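You operate a simulated robot arm through the tools that you are given. There is no shell and no other tool. Be economical: measure what you need, move in short steps, check, and stop when the job is done.

Carry out the task below with a simulated robot arm. There is one attempt and no reset: what you move stays moved.

TASK
Put two of the grey fixings boxes from the top of the sample bench on top of the white hawk.

It is judged by the outcome, as a careful person would: the job done as asked, and still so three seconds after it is handed in. It fails if anything else is knocked over, pushed out of place, dropped, spilled or broken.

THE ROBOT
A 7-joint arm with a two-finger parallel gripper, fixed in place. Base frame: the origin is at the foot of the arm, x ahead of it, y to its left, z up; the work surface is at about z = 0. Lengths are in mm, angles in degrees, forces in N, time in s.
With the tool pointing down near the work surface it reaches from about 240 to 620 mm from the base axis. Its first joint turns from -66.0 to 66.0 degrees. Payload 2.6 kg.
Tool frame: the origin (TCP) lies between the finger pads and is the grasp point; the fingertips stand 30 mm ahead of it; z points along the fingers, y is the line along which they close. The gripper opens to 94 mm. The fingers are 28 mm wide and 10 mm thick; the gripper's body (50 by 96 mm) begins 55 mm behind the TCP.
Orientation is that of the tool frame in the base frame, as a unit quaternion [w, x, y, z]. With the fingers straight down and closing along the base's y, the tool's x points along the base's -x, its y along +y and its z along -z.

THE INTERFACE
- The arm moves only by the tool send_rows. Its argument "plan" is text: rows parted by semicolons, each of 4 numbers parted by spaces: the shift along the tool's x, y, z in cm, then the turn about the tool's z in rad. In form: dx dy dz yaw; .... A call has 1 to 20 rows; each row shifts and turns the commanded pose from where the row before left it, along the tool's axes as they then stand. "grip" is the finger opening in cm, from 0 to 9.4, set as the call begins (left out, the last holds). A row lasts 0.2 s, in which the tool goes at most 50 mm and 8.6 degrees; a call with a longer step from one row to the next is refused whole, and so is a gripper value outside its range. A pose out of reach is approached as far as the arm can. The call stops where the force on the tool passes 40 N (or 10 N more than at its start, if that is more) or the arm is blocked; 0.2 s more then pass. The fingers move at their own pace (about 72 mm/s each) and stop on an object; they squeeze with about 30 N. The grip force told is the motor's: it shows also when the fingers shut on nothing. Time passes only in rows, and 0.2 s behind the last, so rows that do not move let the fingers close. It gives the time, the measured TCP pose, the force on the tool (base axes), the opening and the grip force at its end, in the units of the frame above (readings bear some noise).
- Cameras (640 x 400 px; columns grow to the right, rows downward): "scene" is fixed at [34.9, 429.9, 564.6]; the picture's right is [-0.79, -0.61, 0.00], its down [-0.35, 0.46, -0.82] and it looks along [0.50, -0.65, -0.58] (base axes); focal length 318 px, centre (320, 200). "wrist" rides on the gripper at [-37, 0, -58] in the tool frame; the picture's right is [0.00, -1.00, 0.00], its down [0.97, 0.00, -0.24] and it looks along [0.24, 0.00, 0.97] (tool axes); focal length 218 px, centre (320, 200).
- get_image(camera): a new picture of that camera. No time passes.
- locate(camera, pixels): for up to 12 pixels [column, row] of the newest picture of that camera ("zoom" is the newest enlarged one), the place [x, y, z] in the base frame of the surface seen there, good to about 2 mm. No time passes.
- inspect(camera, box): a new picture of the part [left, top, right, bottom] of that camera's present view, enlarged. No time passes.
- sign_off(): hands the job in; it is judged then, once.

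Work in short steps. Measure before you move; look again where a grasp or a placing could have gone wrong, and mend it. You have 60 turns and 26 pictures in all, the two below and enlarged ones among them. Open the gripper and draw the arm clear of the work before you hand the job in, unless the task says otherwise; then end with one line.

The tools are called after "Emit:" by a JSON object that holds its "api" and its "payload". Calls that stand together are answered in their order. send_rows: Moves the arm, as the interface text tells. Its arguments: {"type":"object","properties":{"plan":{"type":"string"},"grip":{"type":"number"}},"required":["plan"]} The other tools are called the same way: get_image (camera) takes a picture; locate (camera, pixels) gives the place of the surface under pixels of a picture; inspect (camera, box) takes an enlarged picture of a part of a camera's view; sign_off () hands the job in.

At the start:

```text
clock: 0.0
tcp_pos: [335.1, -188.3, 291.2]
tool_rot: [0.0, 0.0, 1.0, 0.0]
ft_force: [0.2, 0.1, 0.0]
grip_width: 93.9
grip_force: 0.2
```

scene: 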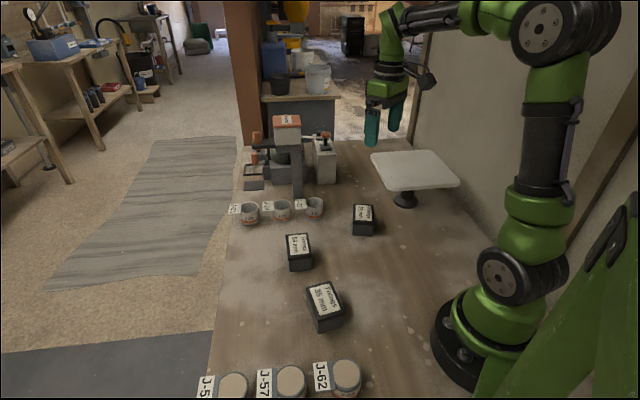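
wrist: 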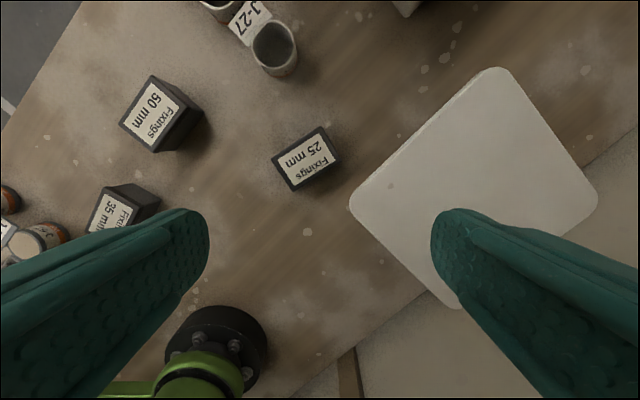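

The pictures show three dark label-topped boxes, and the white square hawk on a stem. I'll enlarge the scene to read them and measure.

Emit:
{"api": "inspect", "payload": {"camera": "scene", "box": [220, 100, 470, 350]}}

Emit:
{"api": "locate", "payload": {"camera": "scene", "pixels": [[371, 155], [442, 151], [459, 183], [383, 189], [413, 168], [405, 200], [300, 245], [323, 299], [364, 213], [287, 122], [320, 230]]}}

Emit:
{"api": "locate", "payload": {"camera": "wrist", "pixels": [[271, 160], [322, 127], [340, 157], [290, 191], [118, 122], [151, 76], [188, 105], [154, 152], [350, 202], [490, 68], [597, 200], [455, 308]]}}

```text
1.60 times, centred on (345, 225) of scene
```

zoom: 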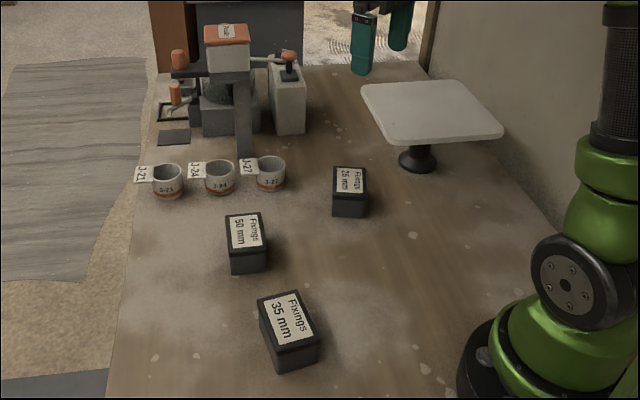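

```text
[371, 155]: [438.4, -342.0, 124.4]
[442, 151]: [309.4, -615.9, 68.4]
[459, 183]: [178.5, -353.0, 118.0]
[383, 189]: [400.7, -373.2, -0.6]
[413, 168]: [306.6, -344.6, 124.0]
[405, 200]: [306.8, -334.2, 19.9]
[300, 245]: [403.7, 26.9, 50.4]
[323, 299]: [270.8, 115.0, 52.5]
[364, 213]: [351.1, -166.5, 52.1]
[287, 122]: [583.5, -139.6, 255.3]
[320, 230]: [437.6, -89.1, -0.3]
```

```text
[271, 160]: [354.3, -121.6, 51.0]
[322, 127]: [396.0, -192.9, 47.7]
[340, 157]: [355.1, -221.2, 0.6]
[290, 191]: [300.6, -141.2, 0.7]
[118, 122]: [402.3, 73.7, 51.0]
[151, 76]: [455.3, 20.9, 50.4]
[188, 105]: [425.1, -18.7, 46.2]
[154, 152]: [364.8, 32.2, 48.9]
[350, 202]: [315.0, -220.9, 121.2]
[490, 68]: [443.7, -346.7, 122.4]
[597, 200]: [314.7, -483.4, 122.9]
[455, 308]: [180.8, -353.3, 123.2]
```

Emit:
{"api": "inspect", "payload": {"camera": "wrist", "box": [90, 50, 370, 225]}}

Emit:
{"api": "inspect", "payload": {"camera": "scene", "box": [350, 140, 470, 240]}}

```text
2.29 times, centred on (230, 138) of wrist
```

zoom: 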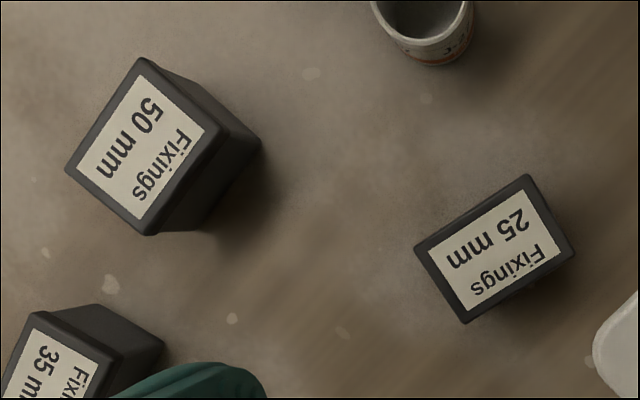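

```text
4.00 times, centred on (410, 190) of scene
```

zoom: 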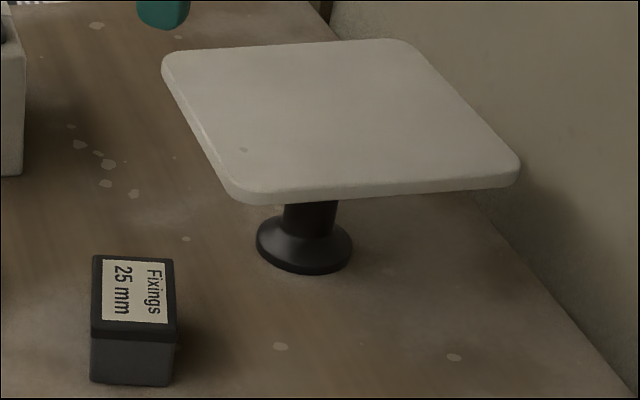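

The boxes are about 78×53×51 mm. The 25 mm one is centred near (354,-170) with its long axis at -57°, the 50 mm one near (409,27) at -42°. The hawk's top is at z≈124, centred at (313.6,-351). I'll turn the tool to grip the 25 mm box along its length and come down to z≈120 for a check.

Emit:
{"api": "send_rows", "payload": {"plan": "0 0 0 -0.145; 0 0 0 -0.145; 0 0 0 -0.145; 0 0 0 -0.145; -2.57 0.53 0 0; 0 0 3.5 0; 0 0 3.5 0; 0 0 3.5 0; 0 0 3.5 0; 0 0 3.1 0; 0 0 0 0", "grip": 9.4}}

Emit:
{"api": "get_image", "payload": {"camera": "wrist"}}

```text
clock: 2.4
tcp_pos: [352.3, -170.4, 117.7]
tool_rot: [0.0, -0.286, 0.958, 0.0]
ft_force: [0.3, -0.6, -0.3]
grip_width: 93.8
grip_force: 0.0
```

```text
20 pictures are left
```

wrist: 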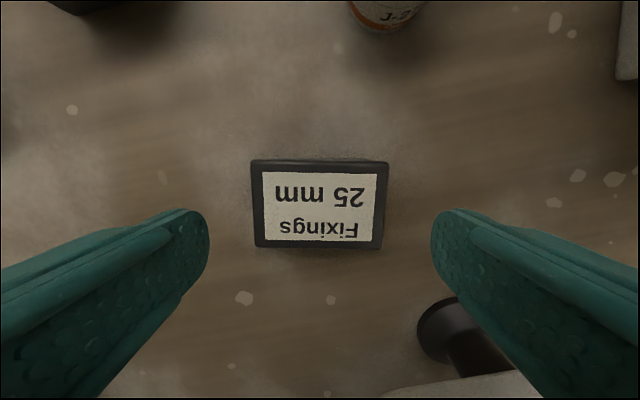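

The box sits centred (columns 252–388, about 320) between the fingers, 2 mm behind and 1.4° off. I'll trim that, descend to z≈36 and close.

Emit:
{"api": "send_rows", "payload": {"plan": "-0.2 0 2 0.025; 0 0 2 0; 0 0 2 0; 0 0 1.2 0; 0 0 0.9 0; 0 0 0 0"}}

Emit:
{"api": "send_rows", "payload": {"plan": "0 0 0 0; 0 0 0 0; 0 0 0 0; 0 0 0 0", "grip": 6.5}}

```text
clock: 3.8
tcp_pos: [355.5, -169.3, 38.0]
tool_rot: [0.0, -0.274, 0.962, -0.001]
ft_force: [-0.4, 0.1, 0.6]
grip_width: 93.9
grip_force: 0.0
```

```text
clock: 4.8
tcp_pos: [356.4, -169.7, 37.3]
tool_rot: [0.001, -0.274, 0.962, 0.0]
ft_force: [-0.4, 1.0, -0.4]
grip_width: 84.3
grip_force: 29.8
```

The fingers stopped at 84 mm with 30 N, a bit more than the measured length. I'll lift slightly and check the hold.

Emit:
{"api": "send_rows", "payload": {"plan": "0 0 -1 0; 0 0 -1.5 0; 0 0 -1.5 0; 0 0 0 0; 0 0 0 0"}}

Emit:
{"api": "get_image", "payload": {"camera": "wrist"}}

Emit:
{"api": "get_image", "payload": {"camera": "scene"}}

```text
clock: 6.0
tcp_pos: [356.0, -169.8, 78.3]
tool_rot: [0.0, -0.274, 0.962, 0.0]
ft_force: [0.4, -0.6, -2.5]
grip_width: 84.1
grip_force: 30.0
```

```text
19 pictures are left
```

wrist: 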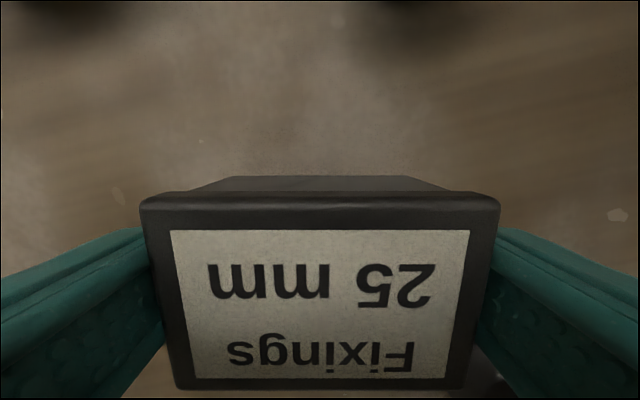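

```text
18 pictures are left
```

scene: 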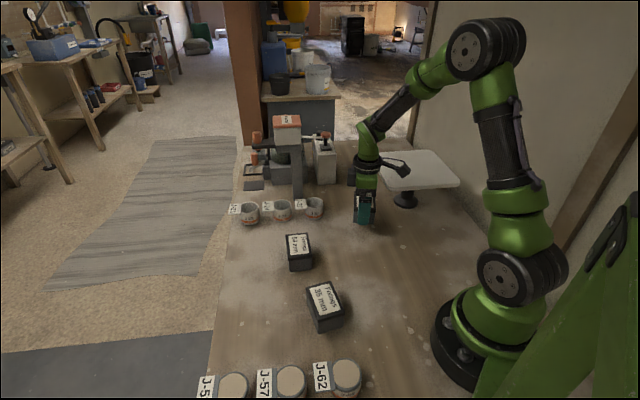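

The box is held square and weighs about 2.5 N. I'll raise it to z≈238, turn it parallel to the hawk's edge, and carry it over the far half at (293,-372).

Emit:
{"api": "send_rows", "payload": {"plan": "0 0 -2.5 0; 0 0 -4 0; 0 0 -4 0; 0 0 -3.5 0; 0 0 -2 0; 0 0 0 -0.1215; 0 0 0 -0.1215; 1.888 -0.962 0 0; 2.832 -1.443 0 0; 2.832 -1.443 0 0; 2.832 -1.443 0 0; 2.832 -1.443 0 0; 2.832 -1.443 0 0; 1.888 -0.962 0 0; 0.944 -0.481 0 0; 0 0 0 0"}}

Emit:
{"api": "get_image", "payload": {"camera": "scene"}}

Emit:
{"api": "get_image", "payload": {"camera": "wrist"}}

```text
clock: 9.4
tcp_pos: [291.1, -371.6, 236.5]
tool_rot: [0.0, -0.388, 0.921, 0.0]
ft_force: [0.1, -0.4, -2.5]
grip_width: 84.2
grip_force: 29.8
```

```text
17 pictures are left
```

scene: 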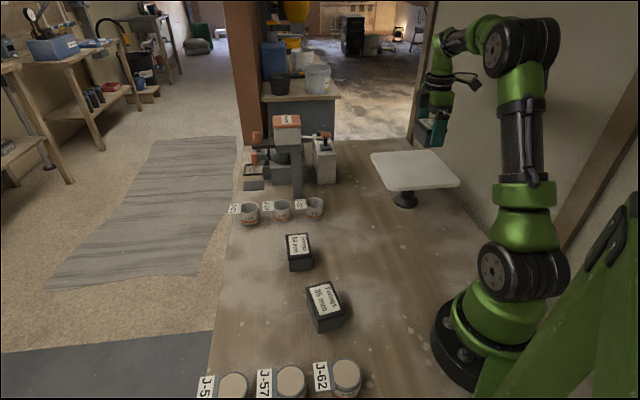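

```text
16 pictures are left
```

wrist: 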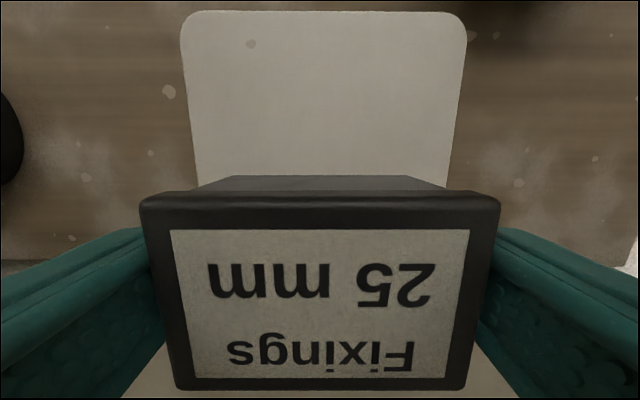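

The box is parallel to the hawk and centred across it (edges at columns 182 and 467 near the top). I'll lower to contact near z≈161.

Emit:
{"api": "send_rows", "payload": {"plan": "0 0 2.5 0; 0 0 2 0; 0 0 1.5 0; 0 0 0.6 0; 0 0 0.3 0; 0 0 0 0; 0 0 0 0"}}

```text
clock: 11.0
tcp_pos: [291.4, -370.7, 168.7]
tool_rot: [-0.001, -0.388, 0.922, 0.0]
ft_force: [0.0, 1.0, -2.7]
grip_width: 84.2
grip_force: 29.7
```

Emit:
{"api": "send_rows", "payload": {"plan": "0 0 0.3 0; 0 0 0.2 0; 0 0 0.1 0; 0 0 0 0"}}

```text
clock: 12.0
tcp_pos: [292.8, -370.9, 164.2]
tool_rot: [0.001, -0.388, 0.922, 0.0]
ft_force: [0.1, 0.2, -2.3]
grip_width: 84.2
grip_force: 30.1
```

Emit:
{"api": "send_rows", "payload": {"plan": "0 0 0.1 0; 0 0 0.1 0; 0 0 0 0"}}

```text
clock: 12.8
tcp_pos: [291.7, -369.8, 160.6]
tool_rot: [0.001, -0.388, 0.922, -0.001]
ft_force: [-0.4, 0.4, -2.9]
grip_width: 84.1
grip_force: 30.3
```

Emit:
{"api": "send_rows", "payload": {"plan": "0 0 0.1 0; 0 0 0 0"}}

Emit:
{"api": "inspect", "payload": {"camera": "scene", "box": [360, 90, 480, 210]}}

```text
clock: 13.4
tcp_pos: [292.4, -371.1, 159.8]
tool_rot: [-0.001, -0.388, 0.922, 0.001]
ft_force: [-1.6, 1.4, 3.3]
grip_width: 84.1
grip_force: 29.7
```

```text
3.33 times, centred on (420, 150) of scene
```

zoom: 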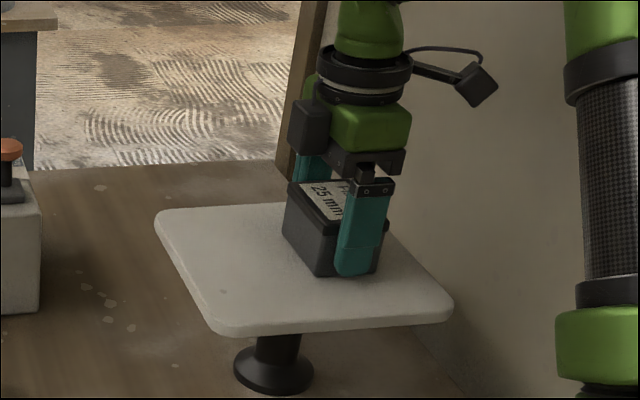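

Force flipped to +3.3 N, so the box rests on the hawk. I'll open and rise straight up.

Emit:
{"api": "send_rows", "payload": {"plan": "0 0 0 0; 0 0 0 0; 0 0 0 0", "grip": 9.4}}

Emit:
{"api": "send_rows", "payload": {"plan": "0 0 -0.5 0; 0 0 -1 0; 0 0 -2 0; 0 0 -3 0; 0 0 -3 0; 0 0 0 0"}}

Emit:
{"api": "get_image", "payload": {"camera": "wrist"}}

Emit:
{"api": "inspect", "payload": {"camera": "scene", "box": [350, 90, 480, 220]}}

```text
clock: 14.2
tcp_pos: [292.6, -371.4, 160.7]
tool_rot: [0.001, -0.389, 0.921, 0.0]
ft_force: [0.3, -0.9, -1.4]
grip_width: 94.2
grip_force: 0.0
```

```text
clock: 15.6
tcp_pos: [291.2, -370.9, 255.3]
tool_rot: [0.001, -0.388, 0.921, 0.001]
ft_force: [-0.4, -0.6, -0.1]
grip_width: 93.9
grip_force: 0.0
```

```text
14 pictures are left
```

wrist: 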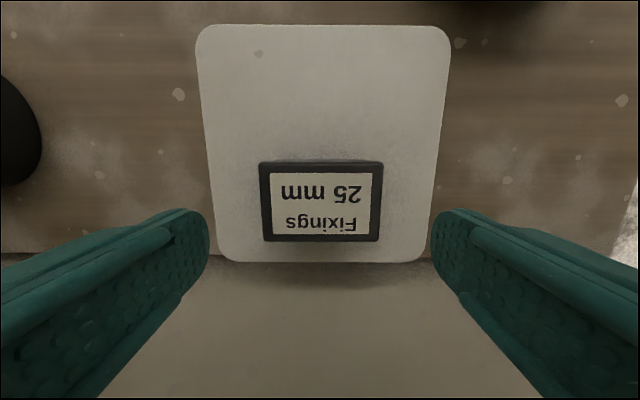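

```text
3.08 times, centred on (415, 155) of scene
```

zoom: 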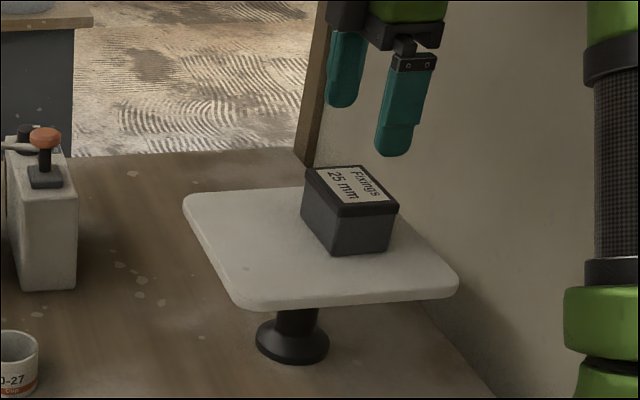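

The 25 mm box stands squarely 26 mm off the hawk's centre and is stable. Next I go over the 50 mm box at (409,27), with closing axis at 138°, down to z≈120.

Emit:
{"api": "send_rows", "payload": {"plan": "0 0 0 -0.04; -1.873 0.895 0 0; -3.746 1.79 0 0; -3.746 1.79 0 0; -3.746 1.79 0 0; -3.746 1.79 0 0; -3.746 1.79 0 0; -3.746 1.79 0 0; -3.746 1.79 0 0; -3.746 1.79 0 0; -3.746 1.79 0 0; -1.873 0.895 0 0; 0 0 3 0; 0 0 4 0; 0 0 4 0; 0 0 2.5 0; 0 0 0 0; 0 0 0 0"}}

Emit:
{"api": "get_image", "payload": {"camera": "wrist"}}

```text
clock: 19.4
tcp_pos: [409.7, 27.7, 121.6]
tool_rot: [0.001, -0.407, 0.913, 0.0]
ft_force: [-0.1, 0.3, 0.2]
grip_width: 94.2
grip_force: 0.0
```

```text
12 pictures are left
```

wrist: 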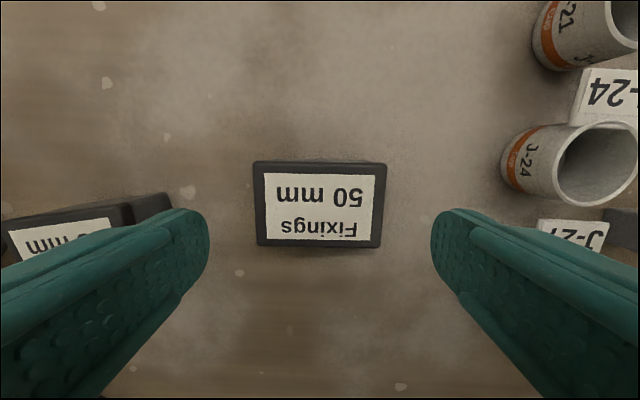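

The 50 mm box is centred (columns 253–387), 1.3° off, with neighbours clear of the fingers. I'll trim, descend to z≈37 and close.

Emit:
{"api": "send_rows", "payload": {"plan": "-0.1 0 2 0.022; 0 0 2 0; 0 0 2 0; 0 0 1.5 0; 0 0 0.9 0; 0 0 0 0; 0 0 0 0"}}

Emit:
{"api": "send_rows", "payload": {"plan": "0 0 0 0; 0 0 0 0; 0 0 0 0; 0 0 0 0", "grip": 6.5}}

Emit:
{"api": "send_rows", "payload": {"plan": "0 0 -1 0; 0 0 -1.5 0; 0 0 -1.5 0; 0 0 0 0; 0 0 0 0"}}

Emit:
{"api": "get_image", "payload": {"camera": "wrist"}}

```text
clock: 21.0
tcp_pos: [410.7, 28.5, 35.3]
tool_rot: [0.0, -0.397, 0.918, -0.001]
ft_force: [-0.6, 0.3, 0.4]
grip_width: 94.1
grip_force: 0.1
```

```text
clock: 22.0
tcp_pos: [411.0, 28.3, 36.3]
tool_rot: [0.001, -0.397, 0.918, 0.0]
ft_force: [0.1, 1.9, -0.1]
grip_width: 84.2
grip_force: 30.1
```

```text
clock: 23.2
tcp_pos: [412.6, 26.5, 77.4]
tool_rot: [0.0, -0.397, 0.918, 0.0]
ft_force: [0.0, -0.9, -2.3]
grip_width: 84.1
grip_force: 30.4
```

```text
11 pictures are left
```

wrist: 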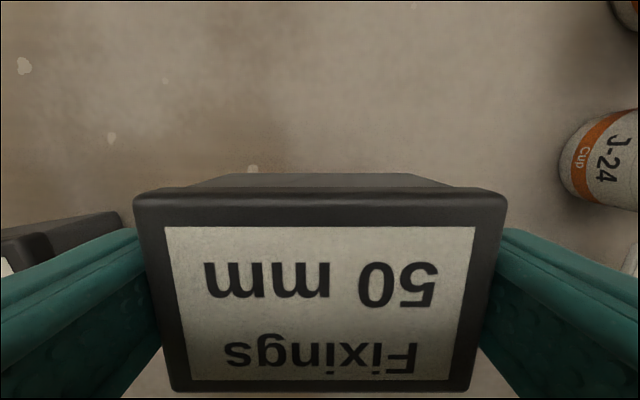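

The 50 mm box is held squarely. I'll raise it to z≈250, align to the first box, and carry it over the near half at (333,-329).

Emit:
{"api": "send_rows", "payload": {"plan": "0 0 -2.5 0; 0 0 -4 0; 0 0 -4 0; 0 0 -4 0; 0 0 -2.8 0.019; 1.55 -0.965 0 0; 3.1 -1.93 0 0; 3.1 -1.93 0 0; 3.1 -1.93 0 0; 3.1 -1.93 0 0; 3.1 -1.93 0 0; 3.1 -1.93 0 0; 3.1 -1.93 0 0; 3.1 -1.93 0 0; 3.1 -1.93 0 0; 1.0 -0.6 0 0; 0.56 -0.365 0 0; 0 0 0 0; 0 0 0 0"}}

Emit:
{"api": "get_image", "payload": {"camera": "wrist"}}

```text
clock: 27.2
tcp_pos: [332.1, -329.3, 249.3]
tool_rot: [0.001, -0.388, 0.921, 0.0]
ft_force: [-1.9, 0.5, -2.6]
grip_width: 83.9
grip_force: 29.9
```

```text
10 pictures are left
```

wrist: 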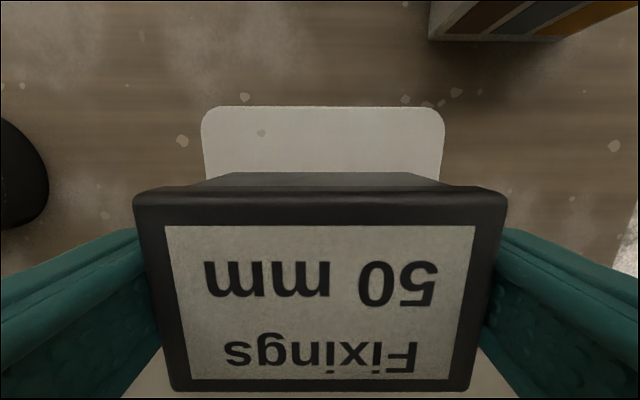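

Well positioned over the near half. I'll descend to z≈218, just above the first box's top level, and check the gap from the scene camera.

Emit:
{"api": "send_rows", "payload": {"plan": "0 0 1.5 0; 0 0 1.6 0; 0 0 0 0; 0 0 0 0"}}

Emit:
{"api": "inspect", "payload": {"camera": "scene", "box": [360, 90, 480, 210]}}

```text
clock: 28.2
tcp_pos: [332.0, -328.6, 217.4]
tool_rot: [0.0, -0.388, 0.922, 0.0]
ft_force: [-0.8, -0.6, -2.2]
grip_width: 84.1
grip_force: 29.8
```

```text
3.33 times, centred on (420, 150) of scene
```

zoom: 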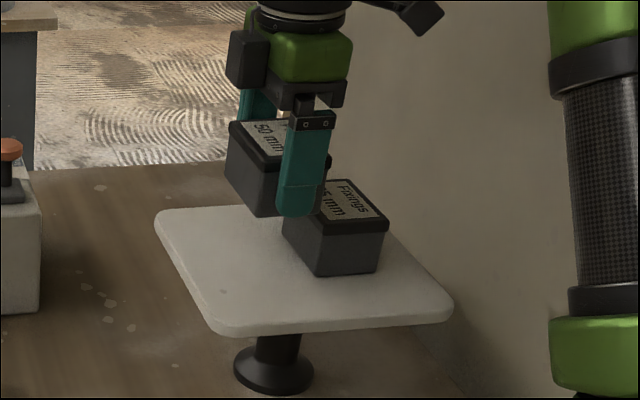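

The gap matters, so I'll measure the first box's true width and both boxes' facing edges on this picture.

Emit:
{"api": "locate", "payload": {"camera": "zoom", "pixels": [[319, 240], [386, 230], [319, 270], [377, 268], [380, 226], [322, 232], [387, 220], [357, 182], [258, 214], [233, 126], [262, 205], [230, 180]]}}

```text
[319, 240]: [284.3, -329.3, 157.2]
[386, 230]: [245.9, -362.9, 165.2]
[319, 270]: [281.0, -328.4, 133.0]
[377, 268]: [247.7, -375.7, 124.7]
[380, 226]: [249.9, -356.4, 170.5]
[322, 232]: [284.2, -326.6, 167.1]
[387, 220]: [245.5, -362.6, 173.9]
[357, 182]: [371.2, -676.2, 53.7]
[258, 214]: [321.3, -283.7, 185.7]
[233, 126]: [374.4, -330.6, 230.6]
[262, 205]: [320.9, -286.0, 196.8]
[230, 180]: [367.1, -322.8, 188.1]
```

Box 1's near face is 3.7 mm past the hawk's centreline and box 2's facing side about 2 mm on the other side: a clear gap of 5–6 mm. I'll lower on to z≈162.

Emit:
{"api": "send_rows", "payload": {"plan": "0 0 1.5 0; 0 0 1.5 0; 0 0 1.3 0; 0 0 0.7 0; 0 0 0.4 0; 0 0 0.2 0; 0 0 0 0; 0 0 0 0"}}

```text
clock: 30.0
tcp_pos: [331.4, -327.7, 161.5]
tool_rot: [0.0, -0.388, 0.922, 0.0]
ft_force: [-0.1, 0.0, -2.3]
grip_width: 84.3
grip_force: 30.3
```

Emit:
{"api": "send_rows", "payload": {"plan": "0 0 0.1 0; 0 0 0.1 0; 0 0 0 0"}}

```text
clock: 30.8
tcp_pos: [332.2, -328.4, 159.6]
tool_rot: [0.001, -0.389, 0.921, 0.0]
ft_force: [-0.3, -0.6, -3.1]
grip_width: 84.0
grip_force: 29.9
```

Emit:
{"api": "send_rows", "payload": {"plan": "0 0 0.1 0; 0 0 0 0"}}

```text
clock: 31.4
tcp_pos: [331.5, -327.8, 158.9]
tool_rot: [0.0, -0.388, 0.922, 0.0]
ft_force: [0.3, 0.6, -2.3]
grip_width: 84.2
grip_force: 30.3
```

Emit:
{"api": "send_rows", "payload": {"plan": "0 0 0.1 0; 0 0 0 0"}}

```text
clock: 32.0
tcp_pos: [333.1, -328.4, 159.9]
tool_rot: [0.001, -0.388, 0.921, 0.0]
ft_force: [-1.0, 5.1, 10.3]
grip_width: 84.0
grip_force: 29.9
```

Contact (+10 N). I'll ease up half a millimetre, open, and rise.

Emit:
{"api": "send_rows", "payload": {"plan": "0 0 -0.05 0; 0 0 0 0"}}

Emit:
{"api": "send_rows", "payload": {"plan": "0 0 0 0; 0 0 0 0; 0 0 0 0", "grip": 9.4}}

Emit:
{"api": "send_rows", "payload": {"plan": "0 0 -0.5 0; 0 0 -1 0; 0 0 -2 0; 0 0 -3 0; 0 0 -4 0; 0 0 -3 0; -3 1 0 0; -4 1.5 0 0; -4 1.5 0 0; -4 1.5 0 0; 0 0 0 0; 0 0 0 0"}}

Emit:
{"api": "get_image", "payload": {"camera": "scene"}}

Emit:
{"api": "inspect", "payload": {"camera": "scene", "box": [360, 90, 480, 210]}}

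```text
clock: 32.6
tcp_pos: [333.0, -329.1, 158.1]
tool_rot: [0.0, -0.389, 0.921, -0.001]
ft_force: [-0.5, 1.6, 8.0]
grip_width: 84.3
grip_force: 29.9
```

```text
clock: 33.4
tcp_pos: [332.9, -328.0, 158.4]
tool_rot: [0.0, -0.388, 0.922, 0.0]
ft_force: [-0.9, -0.2, -0.5]
grip_width: 94.0
grip_force: 0.1
```

```text
clock: 36.0
tcp_pos: [396.4, -182.5, 291.7]
tool_rot: [0.001, -0.389, 0.921, 0.0]
ft_force: [0.6, -0.5, -0.4]
grip_width: 94.2
grip_force: 0.0
```

```text
8 pictures are left
```

scene: 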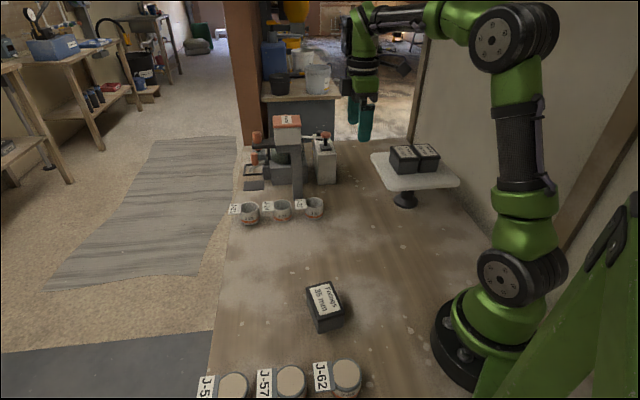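

```text
3.33 times, centred on (420, 150) of scene
```

zoom: 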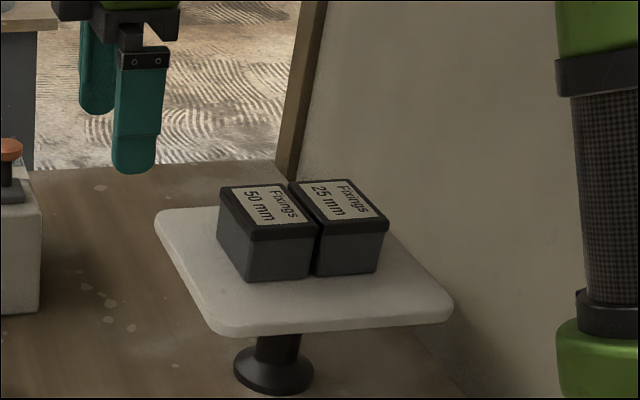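

Both boxes stand flat side by side on the level hawk, everything else is where it was, and the gripper is open and clear. I'm handing in.

Emit:
{"api": "sign_off", "payload": {}}

```text
The job is handed in.
```

The 25 mm and 50 mm fixings boxes are on top of the white hawk, side by side and stable, and nothing else was disturbed.
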